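You operate a simulated robot arm through the tools that you are given. There is no shell and no other tool.

The job below is to be done with a simulated robot arm. You get a single attempt, and the scene is never put back.

JOB
Raise the head to Mid and fill the large base with 150 g.
Fine: slide it under the nozzle, press the dose button once, pull the tray out again; spill nothing.

Only the result counts: the job must be done as asked and must still hold three seconds after the hand-in. Knocking over, shifting, dropping, spilling or breaking anything else fails it.

ROBOT AND FRAMES
A 6-joint arm with a two-finger gripper, fixed in place. Base frame: the origin is on the floor under the middle of its stand, x ahead of it, y to its left, z up. Lengths are in m, angles in rad, forces in N, time in s.
It reaches about 1.637 m from its shoulder. Its first joint turns from -2.897 to 2.897 rad. Payload 3.43 kg.
The tool frame sits at the grasp point between the pads (the TCP): z along the fingers, y along the line on which they close. The tips reach 0.02 m beyond it. The gripper opens to 0.19 m; its body begins 0.248 m behind the TCP.
Orientation is told as [roll, pitch, yaw] about the base's x, y, z axes, in that order, counted from this pose: with the fingers straight down and closing along the base's y, the tool's x points along the base's -x, its y along +y and its z along -z.

CONTROLS
- The arm moves only by the tool move_arm. Its arguments are lists of equal length, an entry for each row: "travel": the shift along the base's x, y, z in m, a list of three; "turn": the turn, a rotation vector about the base's x, y, z in rad, a list of three; "fingers": the opening in per cent of the stroke, from 0 (shut) to 100 (fully open). In form: {"travel": [[dx, dy, dz], ...], "turn": [[wx, wy, wz], ...], "fingers": [fingers, ...]}. A call has 1 to 20 rows; each row shifts and turns the commanded pose from where the row before left it. A row lasts 0.2 s, in which the tool goes at most 0.05 m and 0.15 rad; a call with a longer step from one row to the next is refused whole, and so is a gripper value outside its range. A pose out of reach is approached as far as the arm can. The call stops where the force on the tool passes 80 N (or 10 N more than at its start, if that is more) or the arm is blocked; 0.2 s more then pass. Each finger travels about 0.045 m/s and halts on what it meets, pressing with about 44 N; the grip force reading is that of the motor and also rises with nothing between the fingers. The clock runs only during rows and for 0.2 s after the last one: add rows that do not move to give the fingers time. The reply holds the time, the measured pose of the TCP, the force on the tool along the base axes, the opening and the grip force, in the units named above and with some noise, with the torque about the TCP (base axes, N m) and any sound that the robot's microphone picked up, and new pictures: "views" is both (left out), scene, wrist or none.
- Cameras (640 x 400 px; columns grow to the right, rows downward): "scene" is fixed at [0.0497, 0.6492, 1.6358]; the picture's right is [-0.40, -0.92, 0.00], its down [-0.58, 0.25, -0.78] and it looks along [0.71, -0.31, -0.63] (base axes); focal length 346 px, centre (320, 200). "wrist" rides on the gripper at [0.07, -0.008, -0.288] in the tool frame; the picture's right is [0.12, 0.99, 0.00], its down [-0.96, 0.12, -0.25] and it looks along [-0.25, 0.03, 0.97] (tool axes); focal length 261 px, centre (320, 200). There is no depth. A picture from a camera that has moved, and an enlarged one, comes with that camera's place and axes in the base frame and with its lens.
- slide_trunk(by): slides the trunk up (or, below 0, down) by that many m; the arm rides with it, the base frame stays. It gives what a move gives, with no picture.
- inspect(camera, box): a new picture of the part [left, top, right, bottom] of that camera's present view, enlarged. The clock stands still meanwhile.
- hand_in(): hands the job in; it is judged then, once.

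Places have to be worked out from the pictures, the camera data and where the tool is seen. Open the gripper and draw the arm clear of the work before you hand the job in, unless the task says otherwise.

The tools are called as a command line: name --argument value ..., lists and objects as JSON in quotes. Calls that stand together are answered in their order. move_arm: Moves the arm, as the interface text tells. Its arguments: {"type":"object","properties":{"travel":{"type":"array","items":{"type":"array","items":{"type":"number"}}},"turn":{"type":"array","items":{"type":"array","items":{"type":"number"}}},"fingers":{"type":"array","items":{"type":"number"}},"views":{"type":"string","enum":["both","scene","wrist","none"]}},"required":["travel","turn","fingers"]} The other tools are called the same way: slide_trunk (by) moves the trunk up or down; inspect (camera, box) takes an enlarged picture of a part of a camera's view; hand_in () hands the job in.

At the start:

```text
t: 0.0
tool_pos: [0.6551, 0.0583, 1.3115]
orientation: [0.0, 0.001, 0.0]
wrist_force: [0.0, -0.3, 0.3]
ft_torque: [0.01, 0.02, 0.01]
grip_width: 0.1899
gripper_force: 0.0
trunk travel left (down, up): [-0.175, 0.065]
```

scene: 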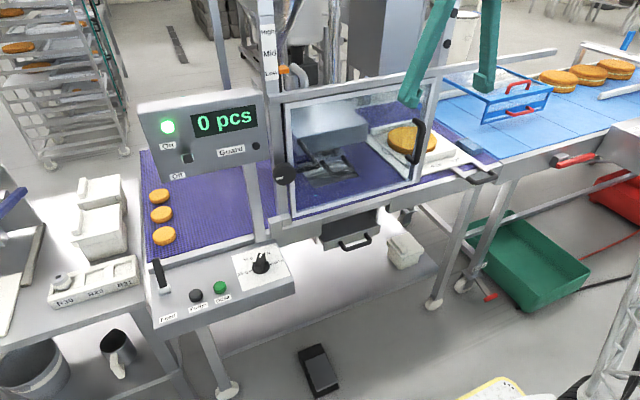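
wrist: 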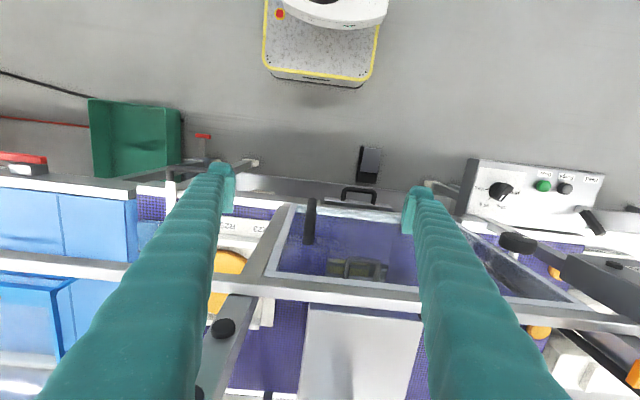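

I start by looking closely at the machine: the control panel, the head scale, the guard and the tray.

inspect --camera "scene" --box '[130, 80, 290, 180]'

inspect --camera "scene" --box '[140, 230, 300, 330]'

inspect --camera "scene" --box '[230, 0, 390, 100]'

inspect --camera "scene" --box '[260, 80, 510, 250]'

inspect --camera "wrist" --box '[440, 140, 640, 265]'

inspect --camera "wrist" --box '[130, 170, 440, 400]'

```text
4.00 times, centred on (210, 130) of scene
camera zoom: at [0.0497, 0.6492, 1.6358], right [-0.4, -0.92, 0.0], down [-0.58, 0.25, -0.78], along [0.71, -0.31, -0.63], focal length 1384 px, centre (760, 480)
```

zoom: 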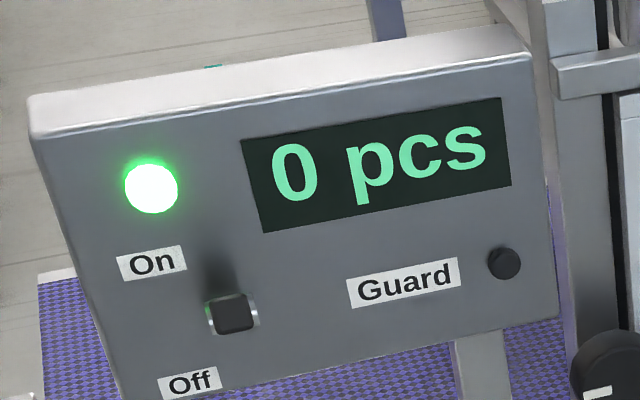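

```text
4.00 times, centred on (220, 280) of scene
camera zoom: at [0.0497, 0.6492, 1.6358], right [-0.4, -0.92, 0.0], down [-0.58, 0.25, -0.78], along [0.71, -0.31, -0.63], focal length 1384 px, centre (720, -120)
```

zoom: 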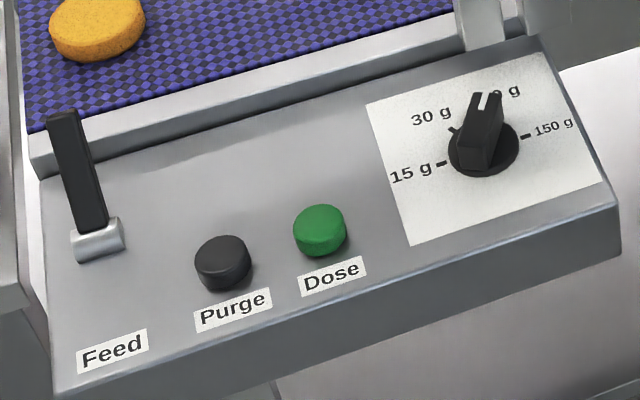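

```text
4.00 times, centred on (310, 50) of scene
camera zoom: at [0.0497, 0.6492, 1.6358], right [-0.4, -0.92, 0.0], down [-0.58, 0.25, -0.78], along [0.71, -0.31, -0.63], focal length 1384 px, centre (360, 800)
```

zoom: 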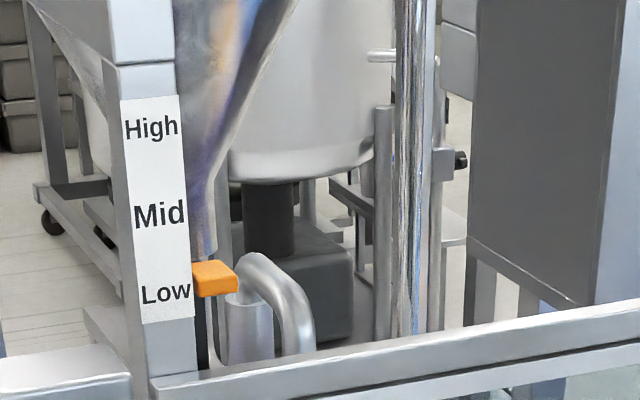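

```text
2.35 times, centred on (385, 165) of scene
camera zoom: at [0.0497, 0.6492, 1.6358], right [-0.4, -0.92, 0.0], down [-0.58, 0.25, -0.78], along [0.71, -0.31, -0.63], focal length 814 px, centre (167, 282)
```

zoom: 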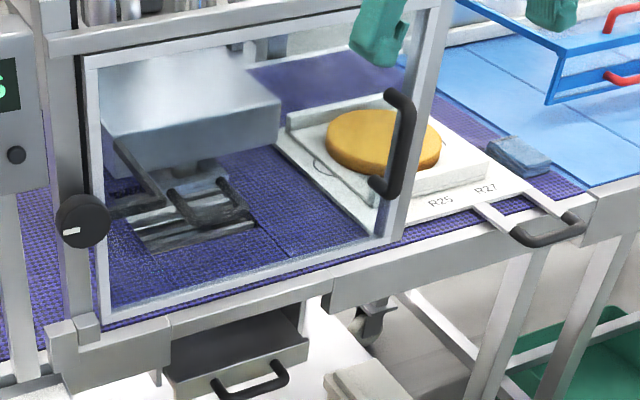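

```text
3.20 times, centred on (540, 202) of wrist
camera zoom: at [0.584, 0.0482, 1.5983], right [-0.12, 0.99, 0.0], down [0.96, 0.12, 0.25], along [0.25, 0.03, -0.97], focal length 834 px, centre (-384, 192)
```

zoom: 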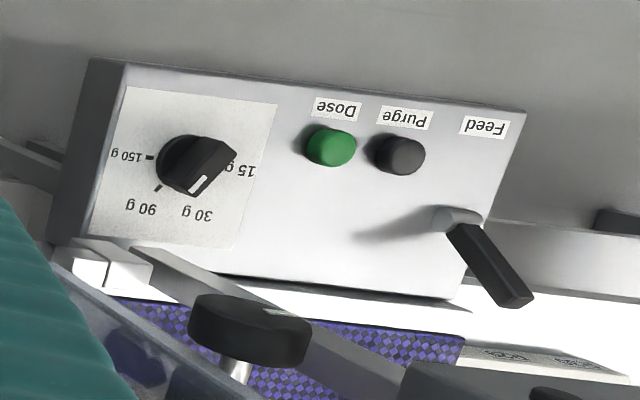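

```text
1.74 times, centred on (285, 285) of wrist
camera zoom: at [0.584, 0.0482, 1.5983], right [-0.12, 0.99, 0.0], down [0.96, 0.12, 0.25], along [0.25, 0.03, -0.97], focal length 453 px, centre (381, 52)
```

zoom: 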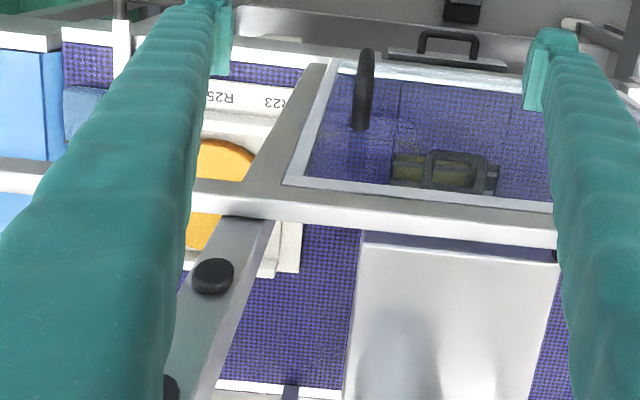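

The dose button triangulates to about (0.65, 0.67, 0.90) and the dial to about (0.68, 0.55, 0.91). I look at more details before moving.

inspect --camera "scene" --box '[260, 140, 330, 240]'

inspect --camera "scene" --box '[350, 80, 510, 200]'

inspect --camera "wrist" --box '[460, 150, 560, 220]'

inspect --camera "wrist" --box '[170, 260, 310, 400]'

inspect --camera "scene" --box '[0, 160, 180, 400]'

inspect --camera "scene" --box '[220, 70, 380, 220]'

```text
4.00 times, centred on (295, 190) of scene
camera zoom: at [0.0497, 0.6492, 1.6358], right [-0.4, -0.92, 0.0], down [-0.58, 0.25, -0.78], along [0.71, -0.31, -0.63], focal length 1384 px, centre (420, 240)
```

zoom: 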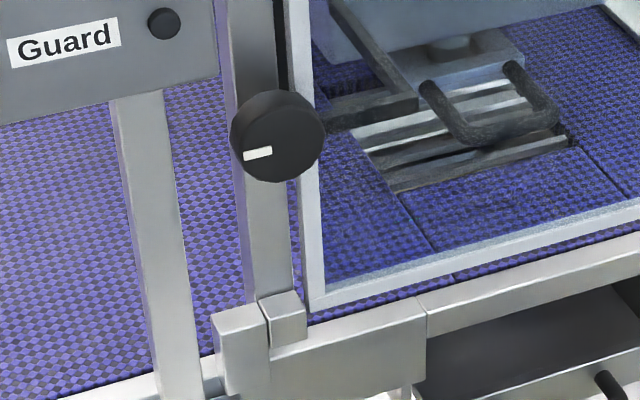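

```text
3.33 times, centred on (430, 140) of scene
camera zoom: at [0.0497, 0.6492, 1.6358], right [-0.4, -0.92, 0.0], down [-0.58, 0.25, -0.78], along [0.71, -0.31, -0.63], focal length 1153 px, centre (-47, 400)
```

zoom: 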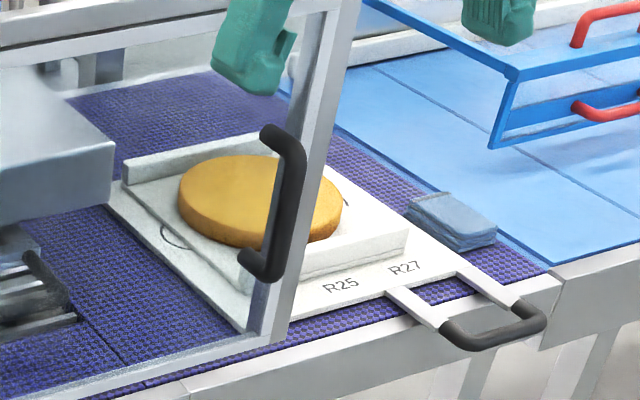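

```text
5.71 times, centred on (510, 185) of wrist
camera zoom: at [0.584, 0.0482, 1.5983], right [-0.12, 0.99, 0.0], down [0.96, 0.12, 0.25], along [0.25, 0.03, -0.97], focal length 1489 px, centre (-766, 286)
```

zoom: 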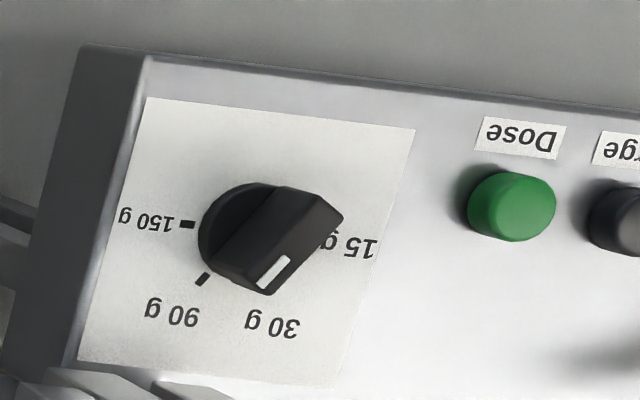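

```text
2.86 times, centred on (240, 330) of wrist
camera zoom: at [0.584, 0.0482, 1.5983], right [-0.12, 0.99, 0.0], down [0.96, 0.12, 0.25], along [0.25, 0.03, -0.97], focal length 745 px, centre (549, -171)
```

zoom: 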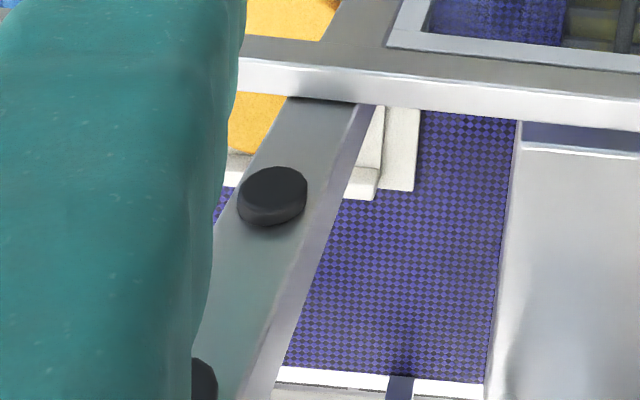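

```text
1.67 times, centred on (90, 280) of scene
camera zoom: at [0.0497, 0.6492, 1.6358], right [-0.4, -0.92, 0.0], down [-0.58, 0.25, -0.78], along [0.71, -0.31, -0.63], focal length 577 px, centre (703, 67)
```

zoom: 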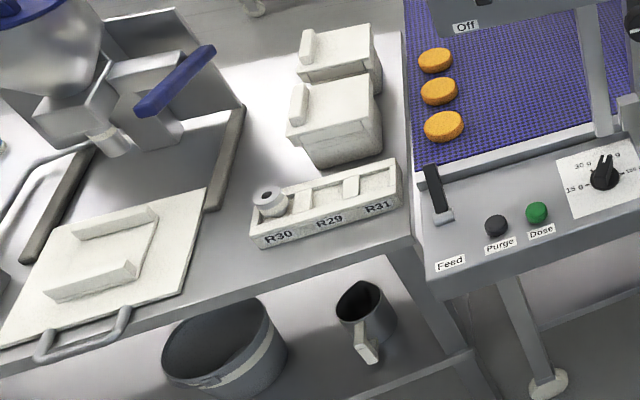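

```text
2.67 times, centred on (300, 145) of scene
camera zoom: at [0.0497, 0.6492, 1.6358], right [-0.4, -0.92, 0.0], down [-0.58, 0.25, -0.78], along [0.71, -0.31, -0.63], focal length 923 px, centre (373, 347)
```

zoom: 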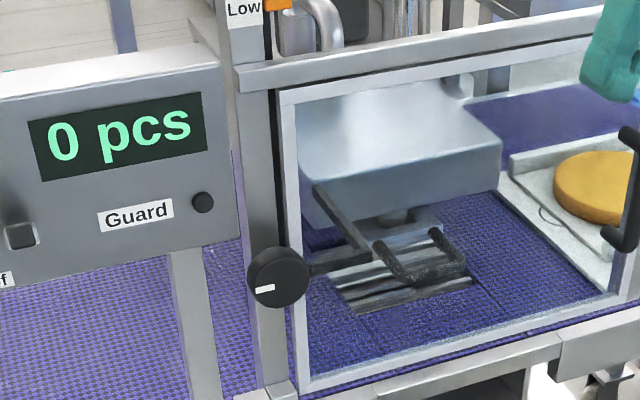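

I need clearer views of the tray handle and the dial before moving the arm, so I enlarge the wrist view there.

inspect --camera "wrist" --box '[120, 120, 330, 250]'

inspect --camera "scene" --box '[400, 0, 560, 110]'

inspect --camera "wrist" --box '[480, 220, 640, 400]'

inspect --camera "scene" --box '[290, 190, 450, 300]'

```text
3.05 times, centred on (225, 185) of wrist
camera zoom: at [0.584, 0.0482, 1.5983], right [-0.12, 0.99, 0.0], down [0.96, 0.12, 0.25], along [0.25, 0.03, -0.97], focal length 794 px, centre (610, 246)
```

zoom: 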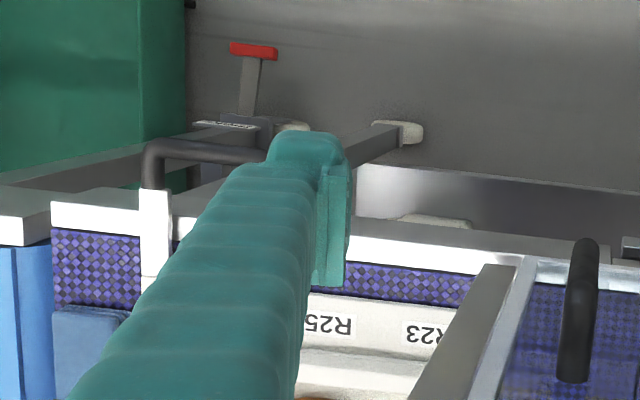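

```text
3.64 times, centred on (480, 55) of scene
camera zoom: at [0.0497, 0.6492, 1.6358], right [-0.4, -0.92, 0.0], down [-0.58, 0.25, -0.78], along [0.71, -0.31, -0.63], focal length 1258 px, centre (-262, 727)
```

zoom: 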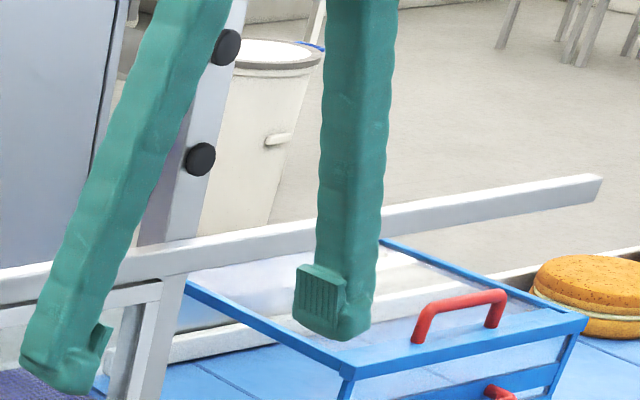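

```text
2.22 times, centred on (560, 310) of wrist
camera zoom: at [0.584, 0.0482, 1.5983], right [-0.12, 0.99, 0.0], down [0.96, 0.12, 0.25], along [0.25, 0.03, -0.97], focal length 579 px, centre (-213, -44)
```

zoom: 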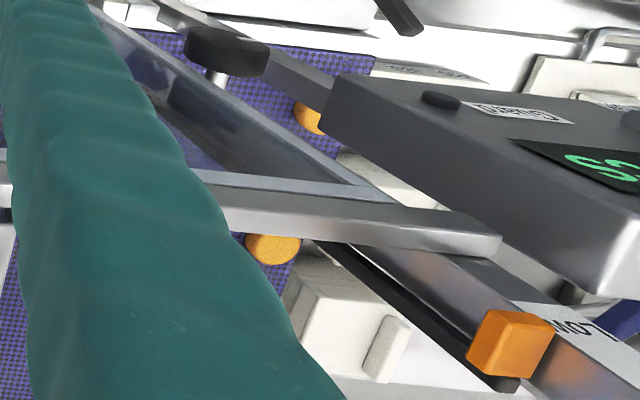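

```text
3.64 times, centred on (370, 245) of scene
camera zoom: at [0.0497, 0.6492, 1.6358], right [-0.4, -0.92, 0.0], down [-0.58, 0.25, -0.78], along [0.71, -0.31, -0.63], focal length 1258 px, centre (138, 36)
```

zoom: 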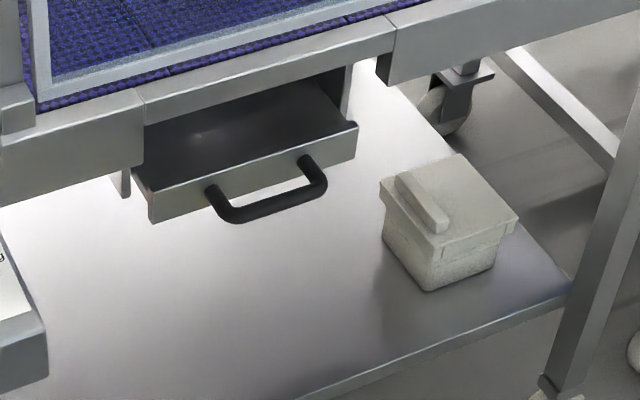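

The door is shut at x≈0.76. Its hand-wheel-like knob is near (0.74, 0.446, 1.14), and the orange pointer is at Low (z≈1.38). I back off slightly and move toward +y so the wrist camera sees the dial panel and knob.

move_arm --travel '[[-0.02, 0.04, 0], [-0.02, 0.044, 0], [-0.015, 0.045, 0], [0, 0.045, 0], [0, 0.045, 0], [0, 0.045, 0], [0, 0.045, 0], [0, 0.045, 0], [0, 0.045, 0], [0, 0.045, 0]]' --turn '[[0, 0, 0], [0, 0, 0], [0, 0, 0], [0, 0, 0], [0, 0, 0], [0, 0, 0], [0, 0, 0], [0, 0, 0], [0, 0, 0], [0, 0, 0]]' --fingers '[100, 100, 100, 100, 100, 100, 100, 100, 100, 100]'

```text
t: 2.2
tool_pos: [0.5949, 0.4979, 1.2984]
orientation: [0.005, -0.005, -0.001]
wrist_force: [-0.1, -0.8, 0.3]
ft_torque: [0.21, 0.03, -0.02]
grip_width: 0.1899
gripper_force: 0.1
out of reach, approached as far as the arm can: row 9, 10
trunk travel left (down, up): [-0.175, 0.065]
camera wrist: at [0.523, 0.4866, 1.5844], right [-0.12, 0.99, 0.0], down [0.96, 0.11, 0.25], along [0.25, 0.03, -0.97], focal length 261 px, centre (320, 200)
```

scene: 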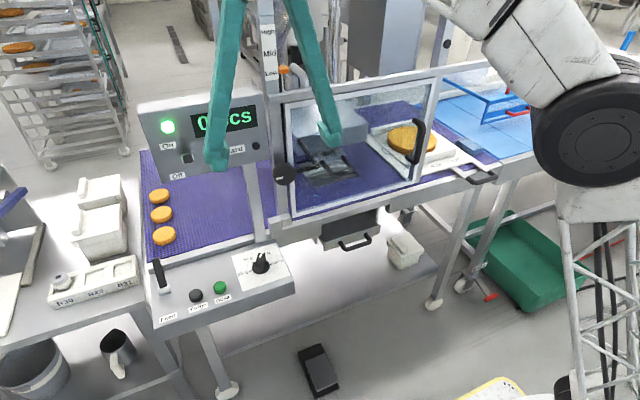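
wrist: 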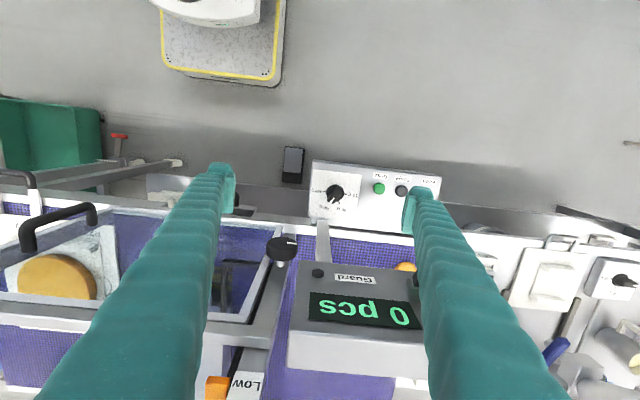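

The reach is limited at this height, but the view is good. I enlarge the dial, the knob and the nozzle area.

inspect --camera "wrist" --box '[300, 155, 450, 245]'

inspect --camera "wrist" --box '[190, 200, 340, 400]'

inspect --camera "wrist" --box '[0, 160, 200, 330]'

inspect --camera "scene" --box '[225, 235, 295, 285]'

```text
4.27 times, centred on (375, 200) of wrist
camera zoom: at [0.523, 0.4866, 1.5844], right [-0.12, 0.99, 0.0], down [0.96, 0.11, 0.25], along [0.25, 0.03, -0.97], focal length 1112 px, centre (85, 200)
```

zoom: 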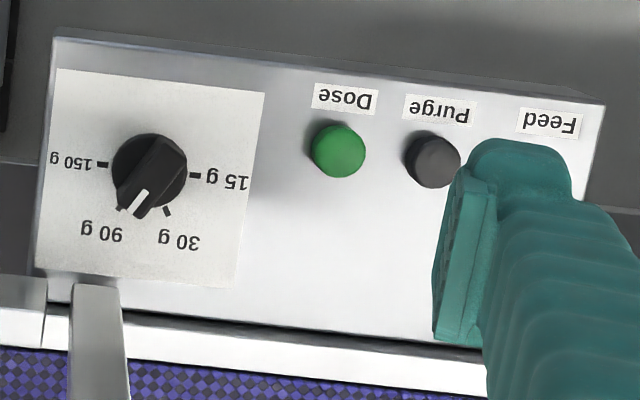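

```text
2.00 times, centred on (265, 300) of wrist
camera zoom: at [0.523, 0.4866, 1.5844], right [-0.12, 0.99, 0.0], down [0.96, 0.11, 0.25], along [0.25, 0.03, -0.97], focal length 521 px, centre (430, 0)
```

zoom: 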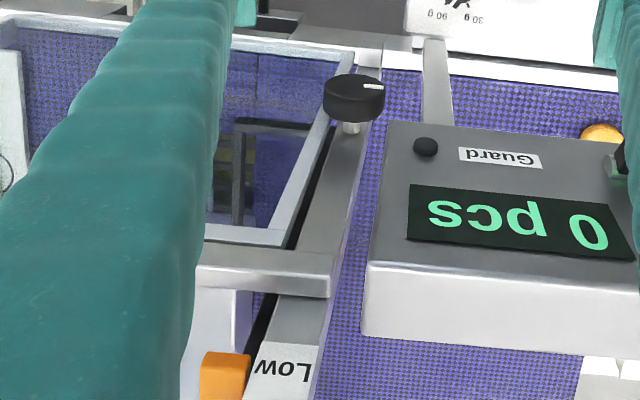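

```text
2.35 times, centred on (100, 245) of wrist
camera zoom: at [0.523, 0.4866, 1.5844], right [-0.12, 0.99, 0.0], down [0.96, 0.11, 0.25], along [0.25, 0.03, -0.97], focal length 613 px, centre (838, 94)
```

zoom: 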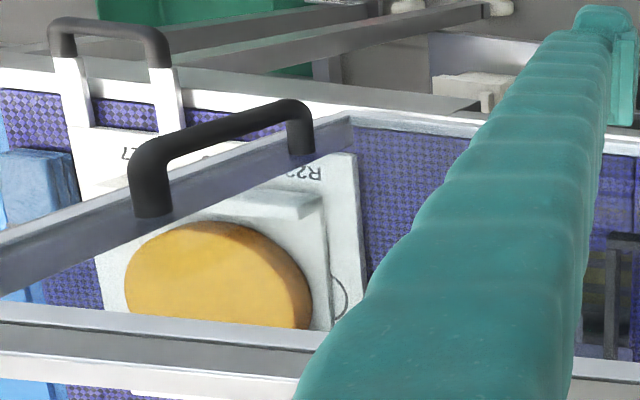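

```text
8.00 times, centred on (260, 260) of scene
camera zoom: at [0.0497, 0.6492, 1.6358], right [-0.4, -0.92, 0.0], down [-0.58, 0.25, -0.78], along [0.71, -0.31, -0.63], focal length 2768 px, centre (800, -280)
```

zoom: 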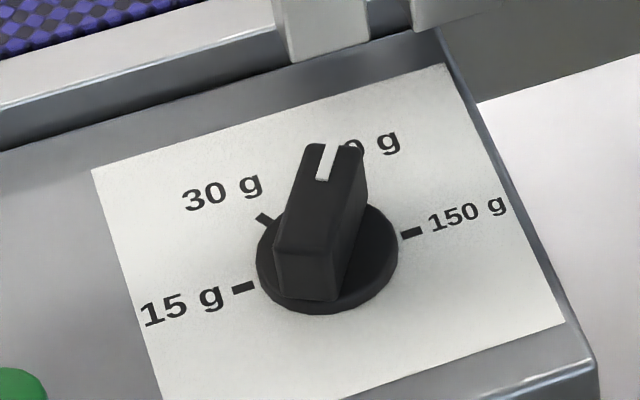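

The dial points at 90 g, and 150 g is one step (about −60° about z) further. I check the clearance under the door where the tray handle must pass.

inspect --camera "scene" --box '[395, 150, 515, 220]'

inspect --camera "scene" --box '[260, 170, 420, 260]'

inspect --camera "scene" --box '[290, 110, 400, 190]'

```text
5.33 times, centred on (455, 185) of scene
camera zoom: at [0.0497, 0.6492, 1.6358], right [-0.4, -0.92, 0.0], down [-0.58, 0.25, -0.78], along [0.71, -0.31, -0.63], focal length 1845 px, centre (-400, 280)
```

zoom: 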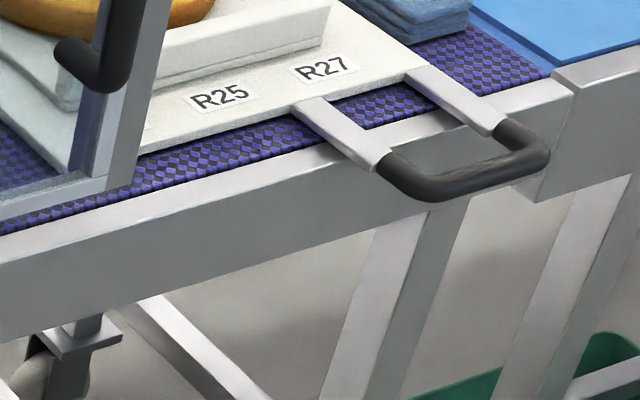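

```text
4.00 times, centred on (340, 215) of scene
camera zoom: at [0.0497, 0.6492, 1.6358], right [-0.4, -0.92, 0.0], down [-0.58, 0.25, -0.78], along [0.71, -0.31, -0.63], focal length 1384 px, centre (240, 140)
```

zoom: 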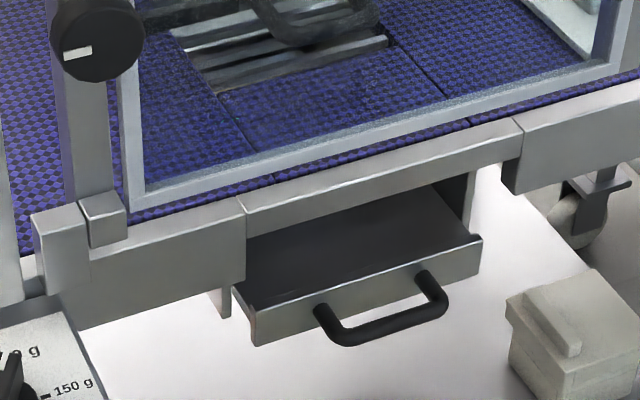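

```text
5.00 times, centred on (345, 150) of scene
camera zoom: at [0.0497, 0.6492, 1.6358], right [-0.4, -0.92, 0.0], down [-0.58, 0.25, -0.78], along [0.71, -0.31, -0.63], focal length 1730 px, centre (195, 450)
```

zoom: 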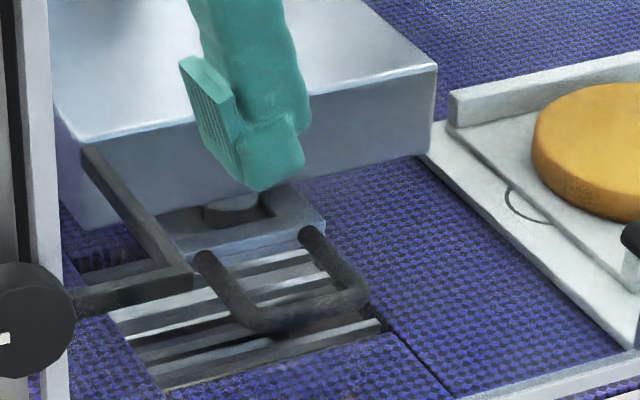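

The post and door end above the rail, so the tray handle can pass under the door, and an L-shaped stop sits behind the nozzle. Next I tilt the tool forward (fingers toward +x) to approach the height knob on the left post.

move_arm --travel '[[-0.01, -0.01, -0.02], [-0.01, -0.01, -0.02], [-0.01, -0.01, -0.02], [-0.01, -0.01, -0.02], [-0.01, -0.01, -0.02]]' --turn '[[0, -0.14, 0], [0, -0.14, 0], [0, -0.14, 0], [0, -0.14, 0], [0, -0.14, 0]]' --fingers '[100, 100, 100, 100, 100]'

```text
t: 3.4
tool_pos: [0.5462, 0.4479, 1.1979]
orientation: [-0.001, -0.701, 0.0]
wrist_force: [-0.2, 1.0, 0.8]
ft_torque: [-0.06, 0.08, -0.01]
grip_width: 0.1899
gripper_force: 0.0
trunk travel left (down, up): [-0.175, 0.065]
camera wrist: at [0.306, 0.4384, 1.3716], right [-0.09, 0.99, -0.08], down [0.58, 0.12, 0.81], along [0.81, 0.03, -0.58], focal length 261 px, centre (320, 200)
```

scene: 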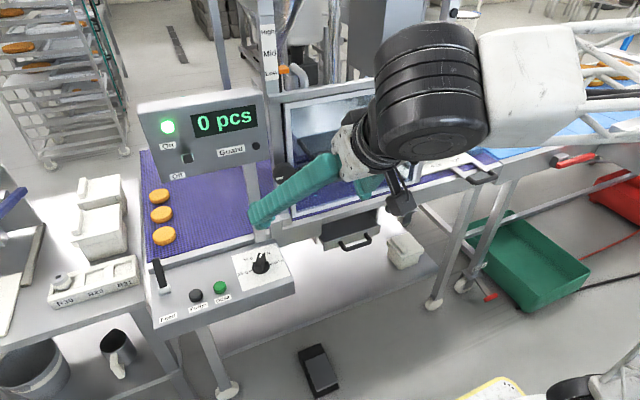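
wrist: 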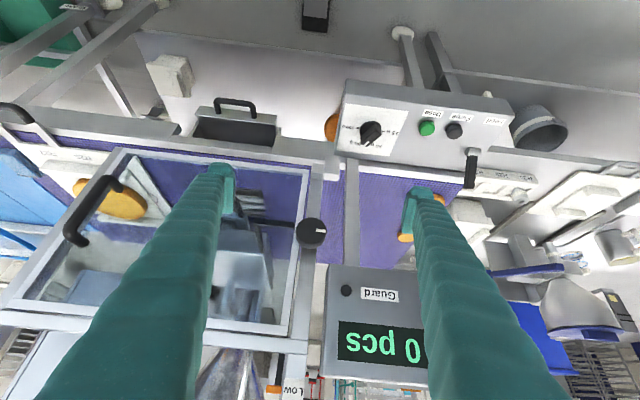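

The tilt works well. I enlarge the knob and the window to understand the head mechanism.

inspect --camera "wrist" --box '[220, 150, 350, 250]'

inspect --camera "wrist" --box '[200, 260, 340, 400]'

inspect --camera "wrist" --box '[0, 80, 200, 250]'

```text
4.00 times, centred on (285, 200) of wrist
camera zoom: at [0.306, 0.4384, 1.3716], right [-0.09, 0.99, -0.08], down [0.58, 0.12, 0.81], along [0.81, 0.03, -0.58], focal length 1043 px, centre (460, 200)
```

zoom: 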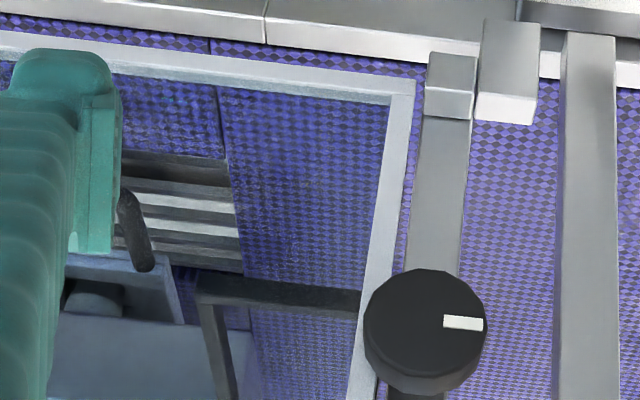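

```text
2.86 times, centred on (270, 330) of wrist
camera zoom: at [0.306, 0.4384, 1.3716], right [-0.09, 0.99, -0.08], down [0.58, 0.12, 0.81], along [0.81, 0.03, -0.58], focal length 745 px, centre (463, -171)
```

zoom: 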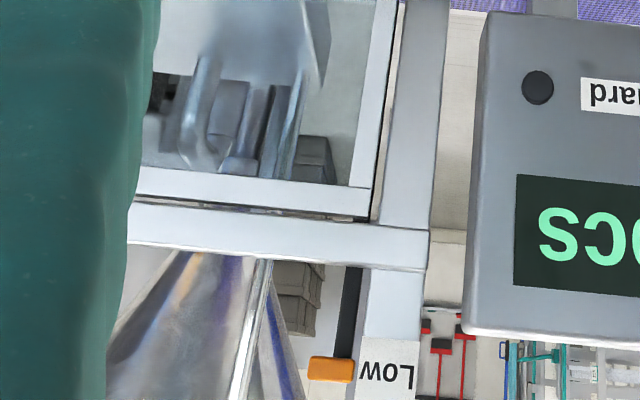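

```text
2.35 times, centred on (100, 165) of wrist
camera zoom: at [0.306, 0.4384, 1.3716], right [-0.09, 0.99, -0.08], down [0.58, 0.12, 0.81], along [0.81, 0.03, -0.58], focal length 613 px, centre (838, 282)
```

zoom: 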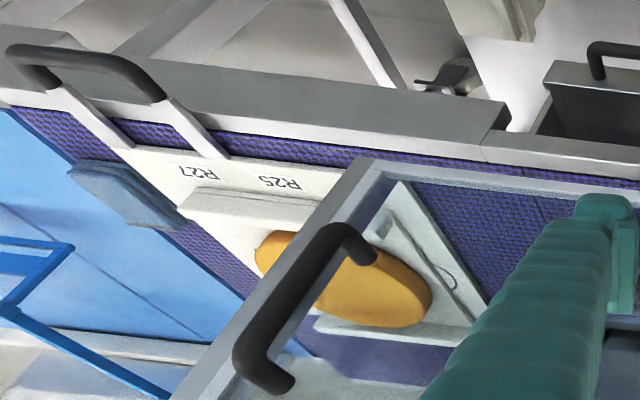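

The knob is about 0.057 m across, with its axis along x at roughly y 0.444, z 1.138. I finish levelling the tool so the fingers point along +x in front of it.

move_arm --travel '[[0.009, -0.0005, -0.0085], [0.009, -0.0005, -0.0085], [0.009, -0.0005, -0.0085], [0.009, -0.0005, -0.0085], [0.009, -0.0005, -0.0085], [0.009, -0.0005, -0.0085], [0.009, -0.0005, -0.009]]' --turn '[[0, -0.1243, 0], [0, -0.1243, 0], [0, -0.1243, 0], [0, -0.1243, 0], [0, -0.1243, 0], [0, -0.1243, 0], [0, -0.1243, 0]]' --fingers '[90, 80, 70, 60, 55, 55, 55]'

```text
t: 5.0
tool_pos: [0.6083, 0.4434, 1.1406]
orientation: [2.031, -1.568, -2.032]
wrist_force: [-0.4, -1.3, 0.4]
ft_torque: [-0.06, 0.06, 0.13]
grip_width: 0.1047
gripper_force: 0.0
trunk travel left (down, up): [-0.175, 0.065]
camera wrist: at [0.3202, 0.4336, 1.0691], right [0.0, 0.99, -0.12], down [-0.25, 0.11, 0.96], along [0.97, 0.03, 0.25], focal length 261 px, centre (320, 200)
```

scene: 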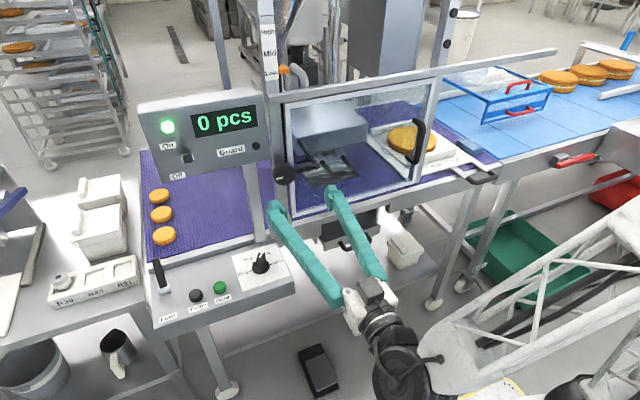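
wrist: 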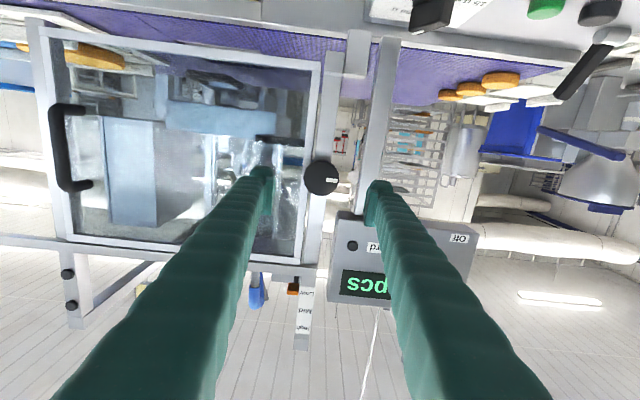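

The knob is centred between the fingertips. I zoom in to check the alignment and the state of the mark and pointer.

inspect --camera "wrist" --box '[230, 130, 410, 245]'

inspect --camera "wrist" --box '[250, 250, 350, 350]'

inspect --camera "wrist" --box '[20, 10, 340, 260]'

```text
3.48 times, centred on (320, 188) of wrist
camera zoom: at [0.3202, 0.4336, 1.0691], right [0.0, 0.99, -0.12], down [-0.25, 0.11, 0.96], along [0.97, 0.03, 0.25], focal length 907 px, centre (320, 244)
```

zoom: 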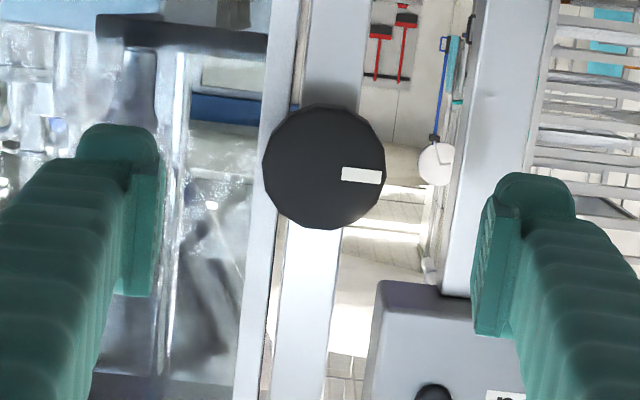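

```text
4.00 times, centred on (300, 300) of wrist
camera zoom: at [0.3202, 0.4336, 1.0691], right [0.0, 0.99, -0.12], down [-0.25, 0.11, 0.96], along [0.97, 0.03, 0.25], focal length 1043 px, centre (400, -200)
```

zoom: 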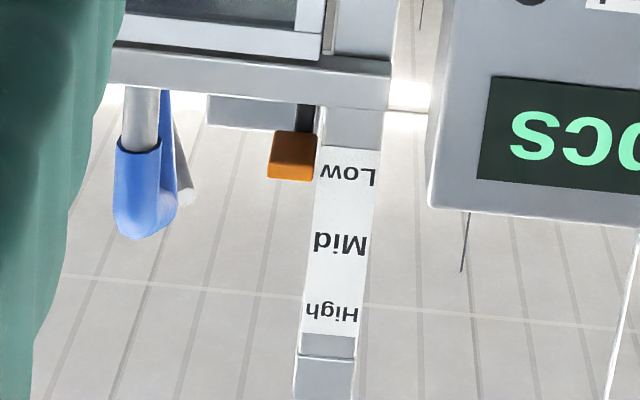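

```text
1.60 times, centred on (180, 135) of wrist
camera zoom: at [0.3202, 0.4336, 1.0691], right [0.0, 0.99, -0.12], down [-0.25, 0.11, 0.96], along [0.97, 0.03, 0.25], focal length 417 px, centre (544, 304)
```

zoom: 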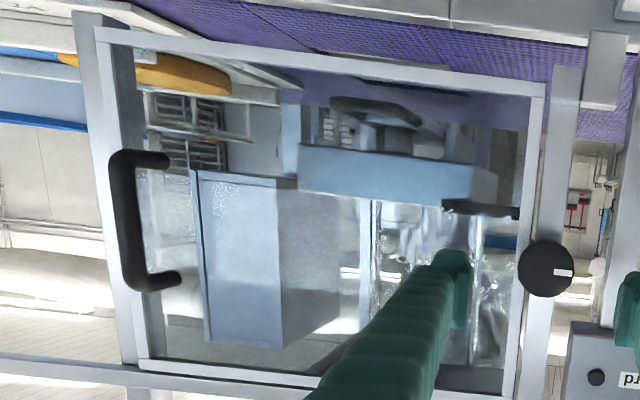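

Centred at y≈0.444, z≈1.138. I move straight in so the pads straddle the knob, then close on it.

move_arm --travel '[[0.03, 0.0005, -0.001], [0.03, 0, -0.001], [0.03, 0, -0.0005], [0.027, 0, 0], [0, 0, 0], [0, 0, 0], [0, 0, 0], [0, 0, 0]]' --turn '[[0, 0, 0], [0, 0, 0], [0, 0, 0], [0, 0, 0], [0, 0, 0], [0, 0, 0], [0, 0, 0], [0, 0, 0]]' --fingers '[55, 55, 55, 55, 45, 35, 25, 15]'

```text
t: 6.8
tool_pos: [0.7256, 0.4452, 1.1369]
orientation: [-0.423, -1.571, 0.424]
wrist_force: [5.6, 7.0, 0.5]
ft_torque: [-0.05, 0.05, 0.1]
grip_width: 0.0552
gripper_force: 30.5
trunk travel left (down, up): [-0.175, 0.065]
camera wrist: at [0.4375, 0.4348, 1.0667], right [0.0, 0.99, -0.12], down [-0.25, 0.12, 0.96], along [0.97, 0.03, 0.24], focal length 261 px, centre (320, 200)
```

scene: 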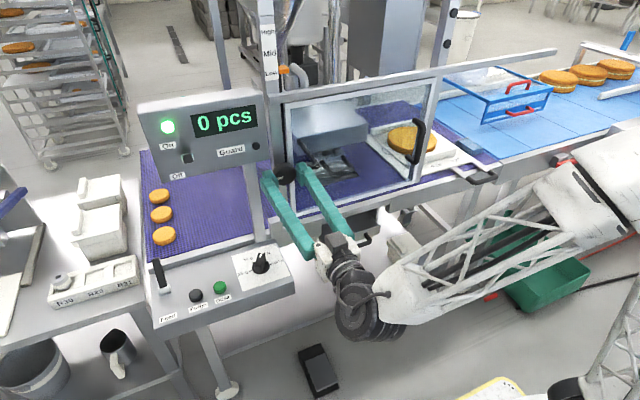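
wrist: 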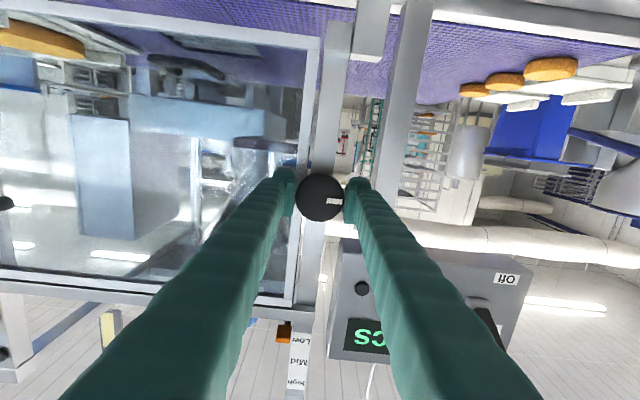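

The knob is gripped (0.055 m). I test a small clockwise turn (positive about x) and watch the torque and the orange pointer.

move_arm --travel '[[0, 0, 0], [0, 0, 0], [0, 0, 0], [0, 0, 0], [0, 0, 0]]' --turn '[[0, 0, 0], [0.1, 0, 0], [0.1, 0, 0], [0.1, 0, 0], [0, 0, 0]]' --fingers '[10, 10, 10, 10, 10]'

inspect --camera "wrist" --box '[250, 150, 390, 240]'

inspect --camera "scene" --box '[240, 10, 360, 85]'

```text
t: 8.0
tool_pos: [0.7275, 0.4463, 1.1376]
orientation: [1.573, -1.27, -1.572]
wrist_force: [-2.4, 8.0, 9.9]
ft_torque: [-0.1, -0.14, 0.09]
grip_width: 0.0548
gripper_force: 44.8
trunk travel left (down, up): [-0.175, 0.065]
camera wrist: at [0.4375, 0.4569, 1.067], right [0.0, 0.98, 0.18], down [-0.25, -0.18, 0.95], along [0.97, -0.04, 0.24], focal length 261 px, centre (320, 200)
```

scene: 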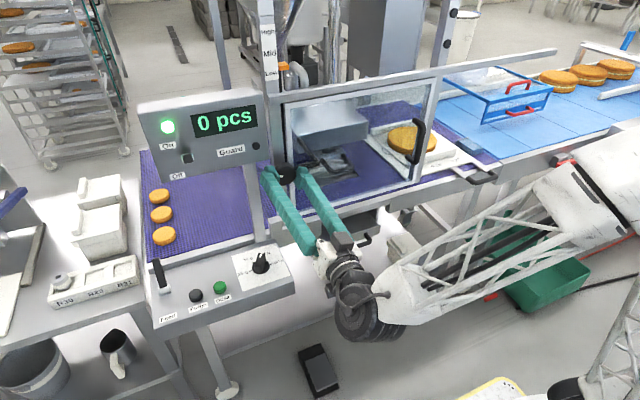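
wrist: 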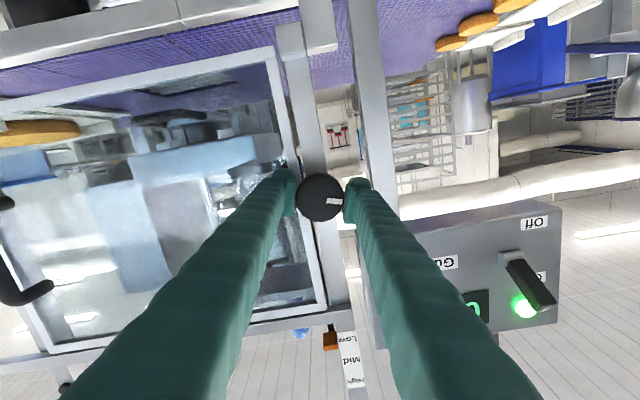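

```text
4.44 times, centred on (320, 195) of wrist
camera zoom: at [0.4375, 0.4569, 1.067], right [0.0, 0.98, 0.18], down [-0.25, -0.18, 0.95], along [0.97, -0.04, 0.24], focal length 1158 px, centre (320, 222)
```

zoom: 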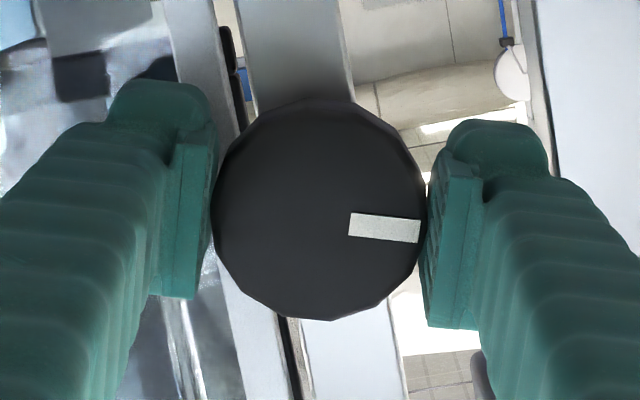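

```text
5.33 times, centred on (300, 48) of scene
camera zoom: at [0.0497, 0.6492, 1.6358], right [-0.4, -0.92, 0.0], down [-0.58, 0.25, -0.78], along [0.71, -0.31, -0.63], focal length 1845 px, centre (427, 1013)
```

zoom: 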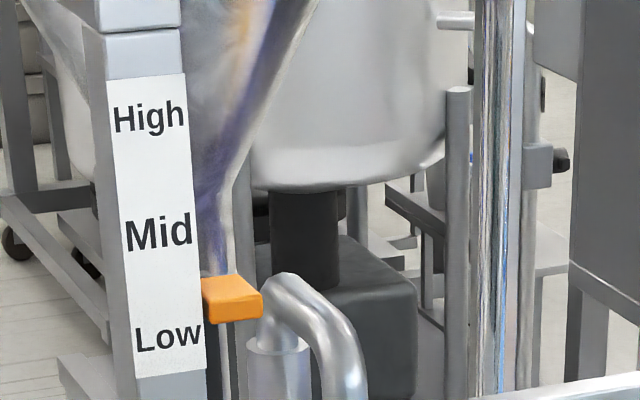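

Clockwise raises the head: 0.3 rad lifted the pointer about a fifth of the way to Mid, so Mid should be a quarter turn. To keep the finger clear of the panel box corner I release, rotate the tool back, and regrip.

move_arm --travel '[[0, 0, 0], [0, 0, 0], [0, -0.001, 0], [0, -0.001, 0], [0, 0, 0], [0, 0, 0], [0, 0, 0], [0, 0, 0], [0, 0, 0], [0, 0, 0], [0, 0, 0], [0, 0, 0], [0, 0, 0]]' --turn '[[0, 0, 0], [0, 0, 0], [0, 0, 0], [-0.115, 0, 0], [-0.115, 0, 0], [-0.115, 0, 0], [-0.115, 0, 0], [-0.115, 0, 0], [-0.115, 0, 0], [-0.115, 0, 0], [-0.115, 0, 0], [-0.115, 0, 0], [-0.115, 0, 0]]' --fingers '[35, 48, 48, 48, 48, 48, 48, 48, 48, 48, 48, 48, 48]'

inspect --camera "wrist" --box '[250, 150, 390, 240]'

inspect --camera "scene" --box '[240, 10, 360, 85]'

```text
t: 10.8
tool_pos: [0.7266, 0.4427, 1.1353]
orientation: [-1.569, -0.719, 1.569]
wrist_force: [-0.1, 0.7, 0.7]
ft_torque: [0.0, -0.01, -0.01]
grip_width: 0.0911
gripper_force: 0.0
trunk travel left (down, up): [-0.175, 0.065]
camera wrist: at [0.438, 0.3831, 1.0949], right [0.0, 0.56, -0.83], down [-0.25, 0.8, 0.55], along [0.97, 0.2, 0.14], focal length 261 px, centre (320, 200)
```

scene: 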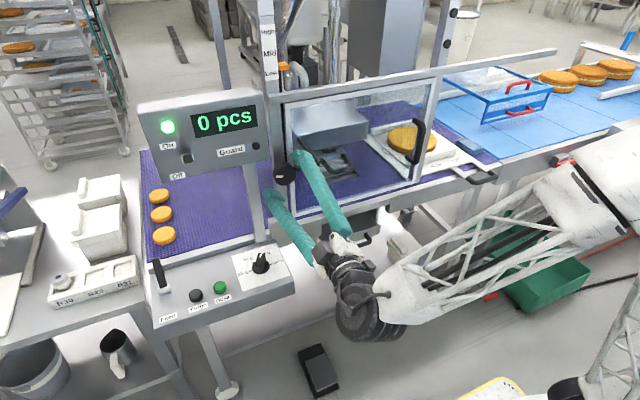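
wrist: 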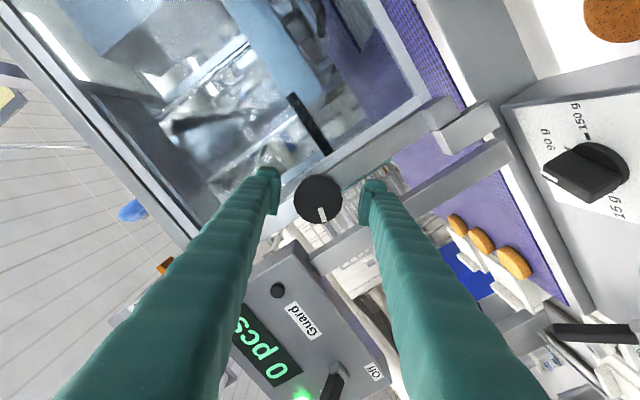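

```text
4.44 times, centred on (320, 195) of wrist
camera zoom: at [0.438, 0.3831, 1.0949], right [0.0, 0.56, -0.83], down [-0.25, 0.8, 0.55], along [0.97, 0.2, 0.14], focal length 1158 px, centre (320, 222)
```

zoom: 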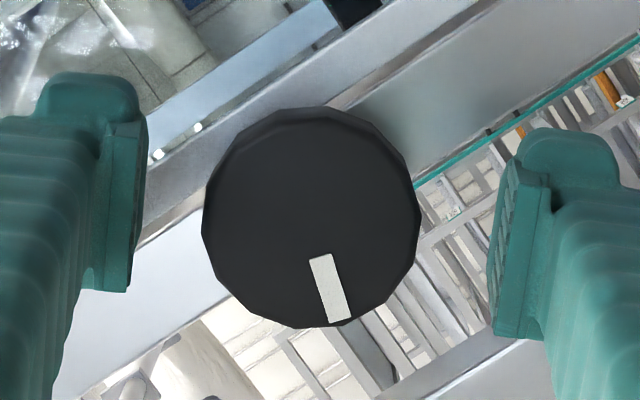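

```text
5.33 times, centred on (300, 48) of scene
camera zoom: at [0.0497, 0.6492, 1.6358], right [-0.4, -0.92, 0.0], down [-0.58, 0.25, -0.78], along [0.71, -0.31, -0.63], focal length 1845 px, centre (427, 1013)
```

zoom: 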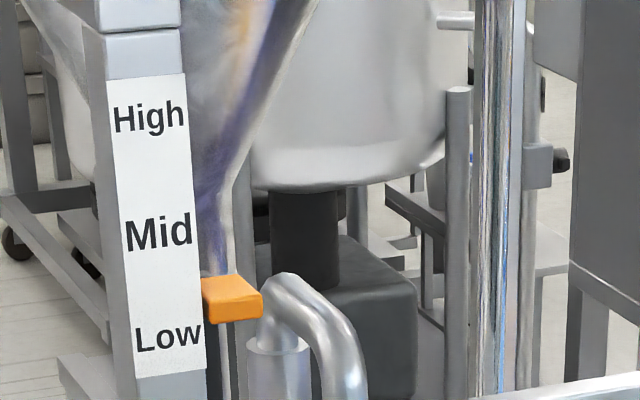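

The head stays where it was left, and the knob mark sits about 20° above +y. I regrip and turn a further 1.1 rad clockwise, then check the pointer.

move_arm --travel '[[0, -0.001, 0.0017], [0, 0, 0], [0, 0, 0], [0, 0, 0], [0, 0, 0], [0, 0, 0], [0, 0, 0], [0, 0, 0], [0, 0, 0], [0, 0, 0], [0, 0, 0], [0, 0, 0], [0, 0, 0], [0, 0, 0], [0, 0, 0], [0, 0, 0], [0, 0, 0]]' --turn '[[0, 0, 0], [0, 0, 0], [0, 0, 0], [0, 0, 0], [0, 0, 0], [0.1, 0, 0], [0.1, 0, 0], [0.1, 0, 0], [0.1, 0, 0], [0.1, 0, 0], [0.1, 0, 0], [0.1, 0, 0], [0.1, 0, 0], [0.1, 0, 0], [0.1, 0, 0], [0.1, 0, 0], [0, 0, 0]]' --fingers '[35, 25, 15, 10, 10, 10, 10, 10, 10, 10, 10, 10, 10, 10, 10, 10, 10]'

inspect --camera "wrist" --box '[250, 150, 390, 240]'

inspect --camera "scene" --box '[240, 10, 360, 85]'

```text
t: 14.4
tool_pos: [0.726, 0.4453, 1.1369]
orientation: [1.563, -1.322, -1.56]
wrist_force: [19.6, 48.7, -6.7]
ft_torque: [-0.2, 0.38, 0.33]
grip_width: 0.055
gripper_force: 45.6
trunk travel left (down, up): [-0.175, 0.065]
camera wrist: at [0.4382, 0.4526, 1.066], right [0.0, 0.99, 0.13], down [-0.25, -0.13, 0.96], along [0.97, -0.03, 0.24], focal length 261 px, centre (320, 200)
```

scene: 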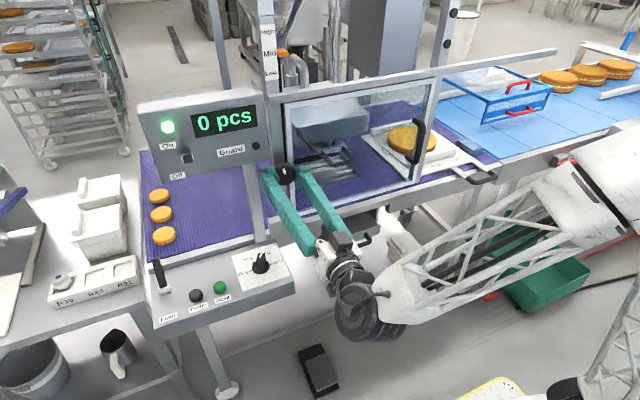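
wrist: 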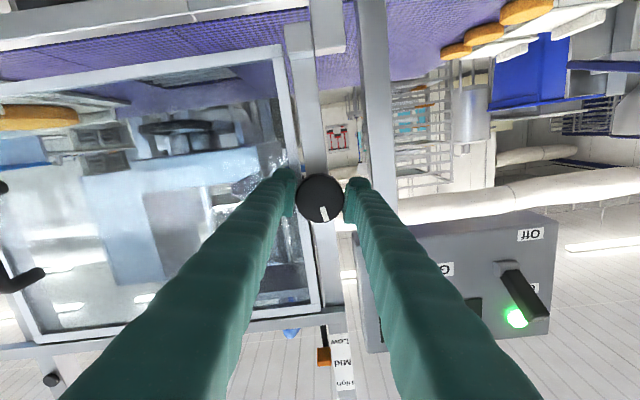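

```text
4.44 times, centred on (320, 195) of wrist
camera zoom: at [0.4382, 0.4526, 1.066], right [0.0, 0.99, 0.13], down [-0.25, -0.13, 0.96], along [0.97, -0.03, 0.24], focal length 1158 px, centre (320, 222)
```

zoom: 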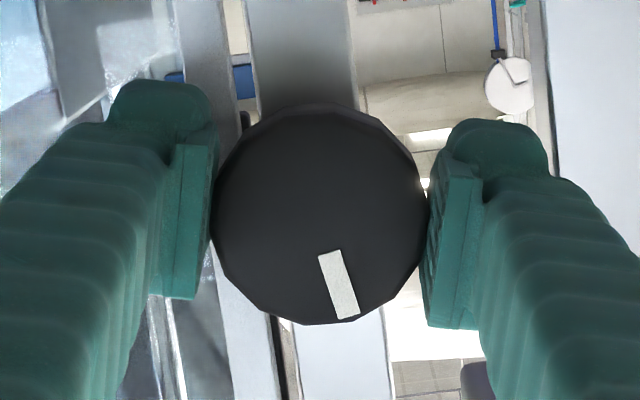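

```text
5.33 times, centred on (300, 48) of scene
camera zoom: at [0.0497, 0.6492, 1.6358], right [-0.4, -0.92, 0.0], down [-0.58, 0.25, -0.78], along [0.71, -0.31, -0.63], focal length 1845 px, centre (427, 1013)
```

zoom: 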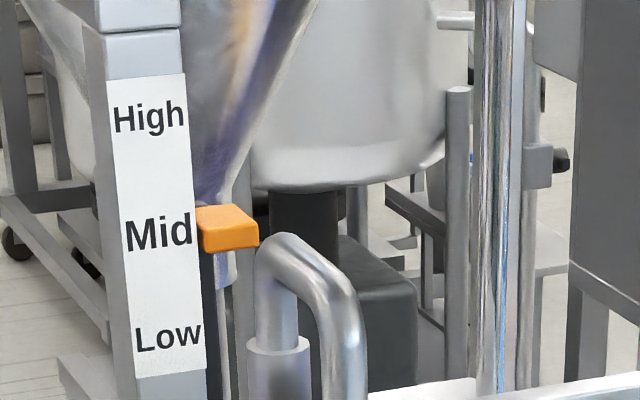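

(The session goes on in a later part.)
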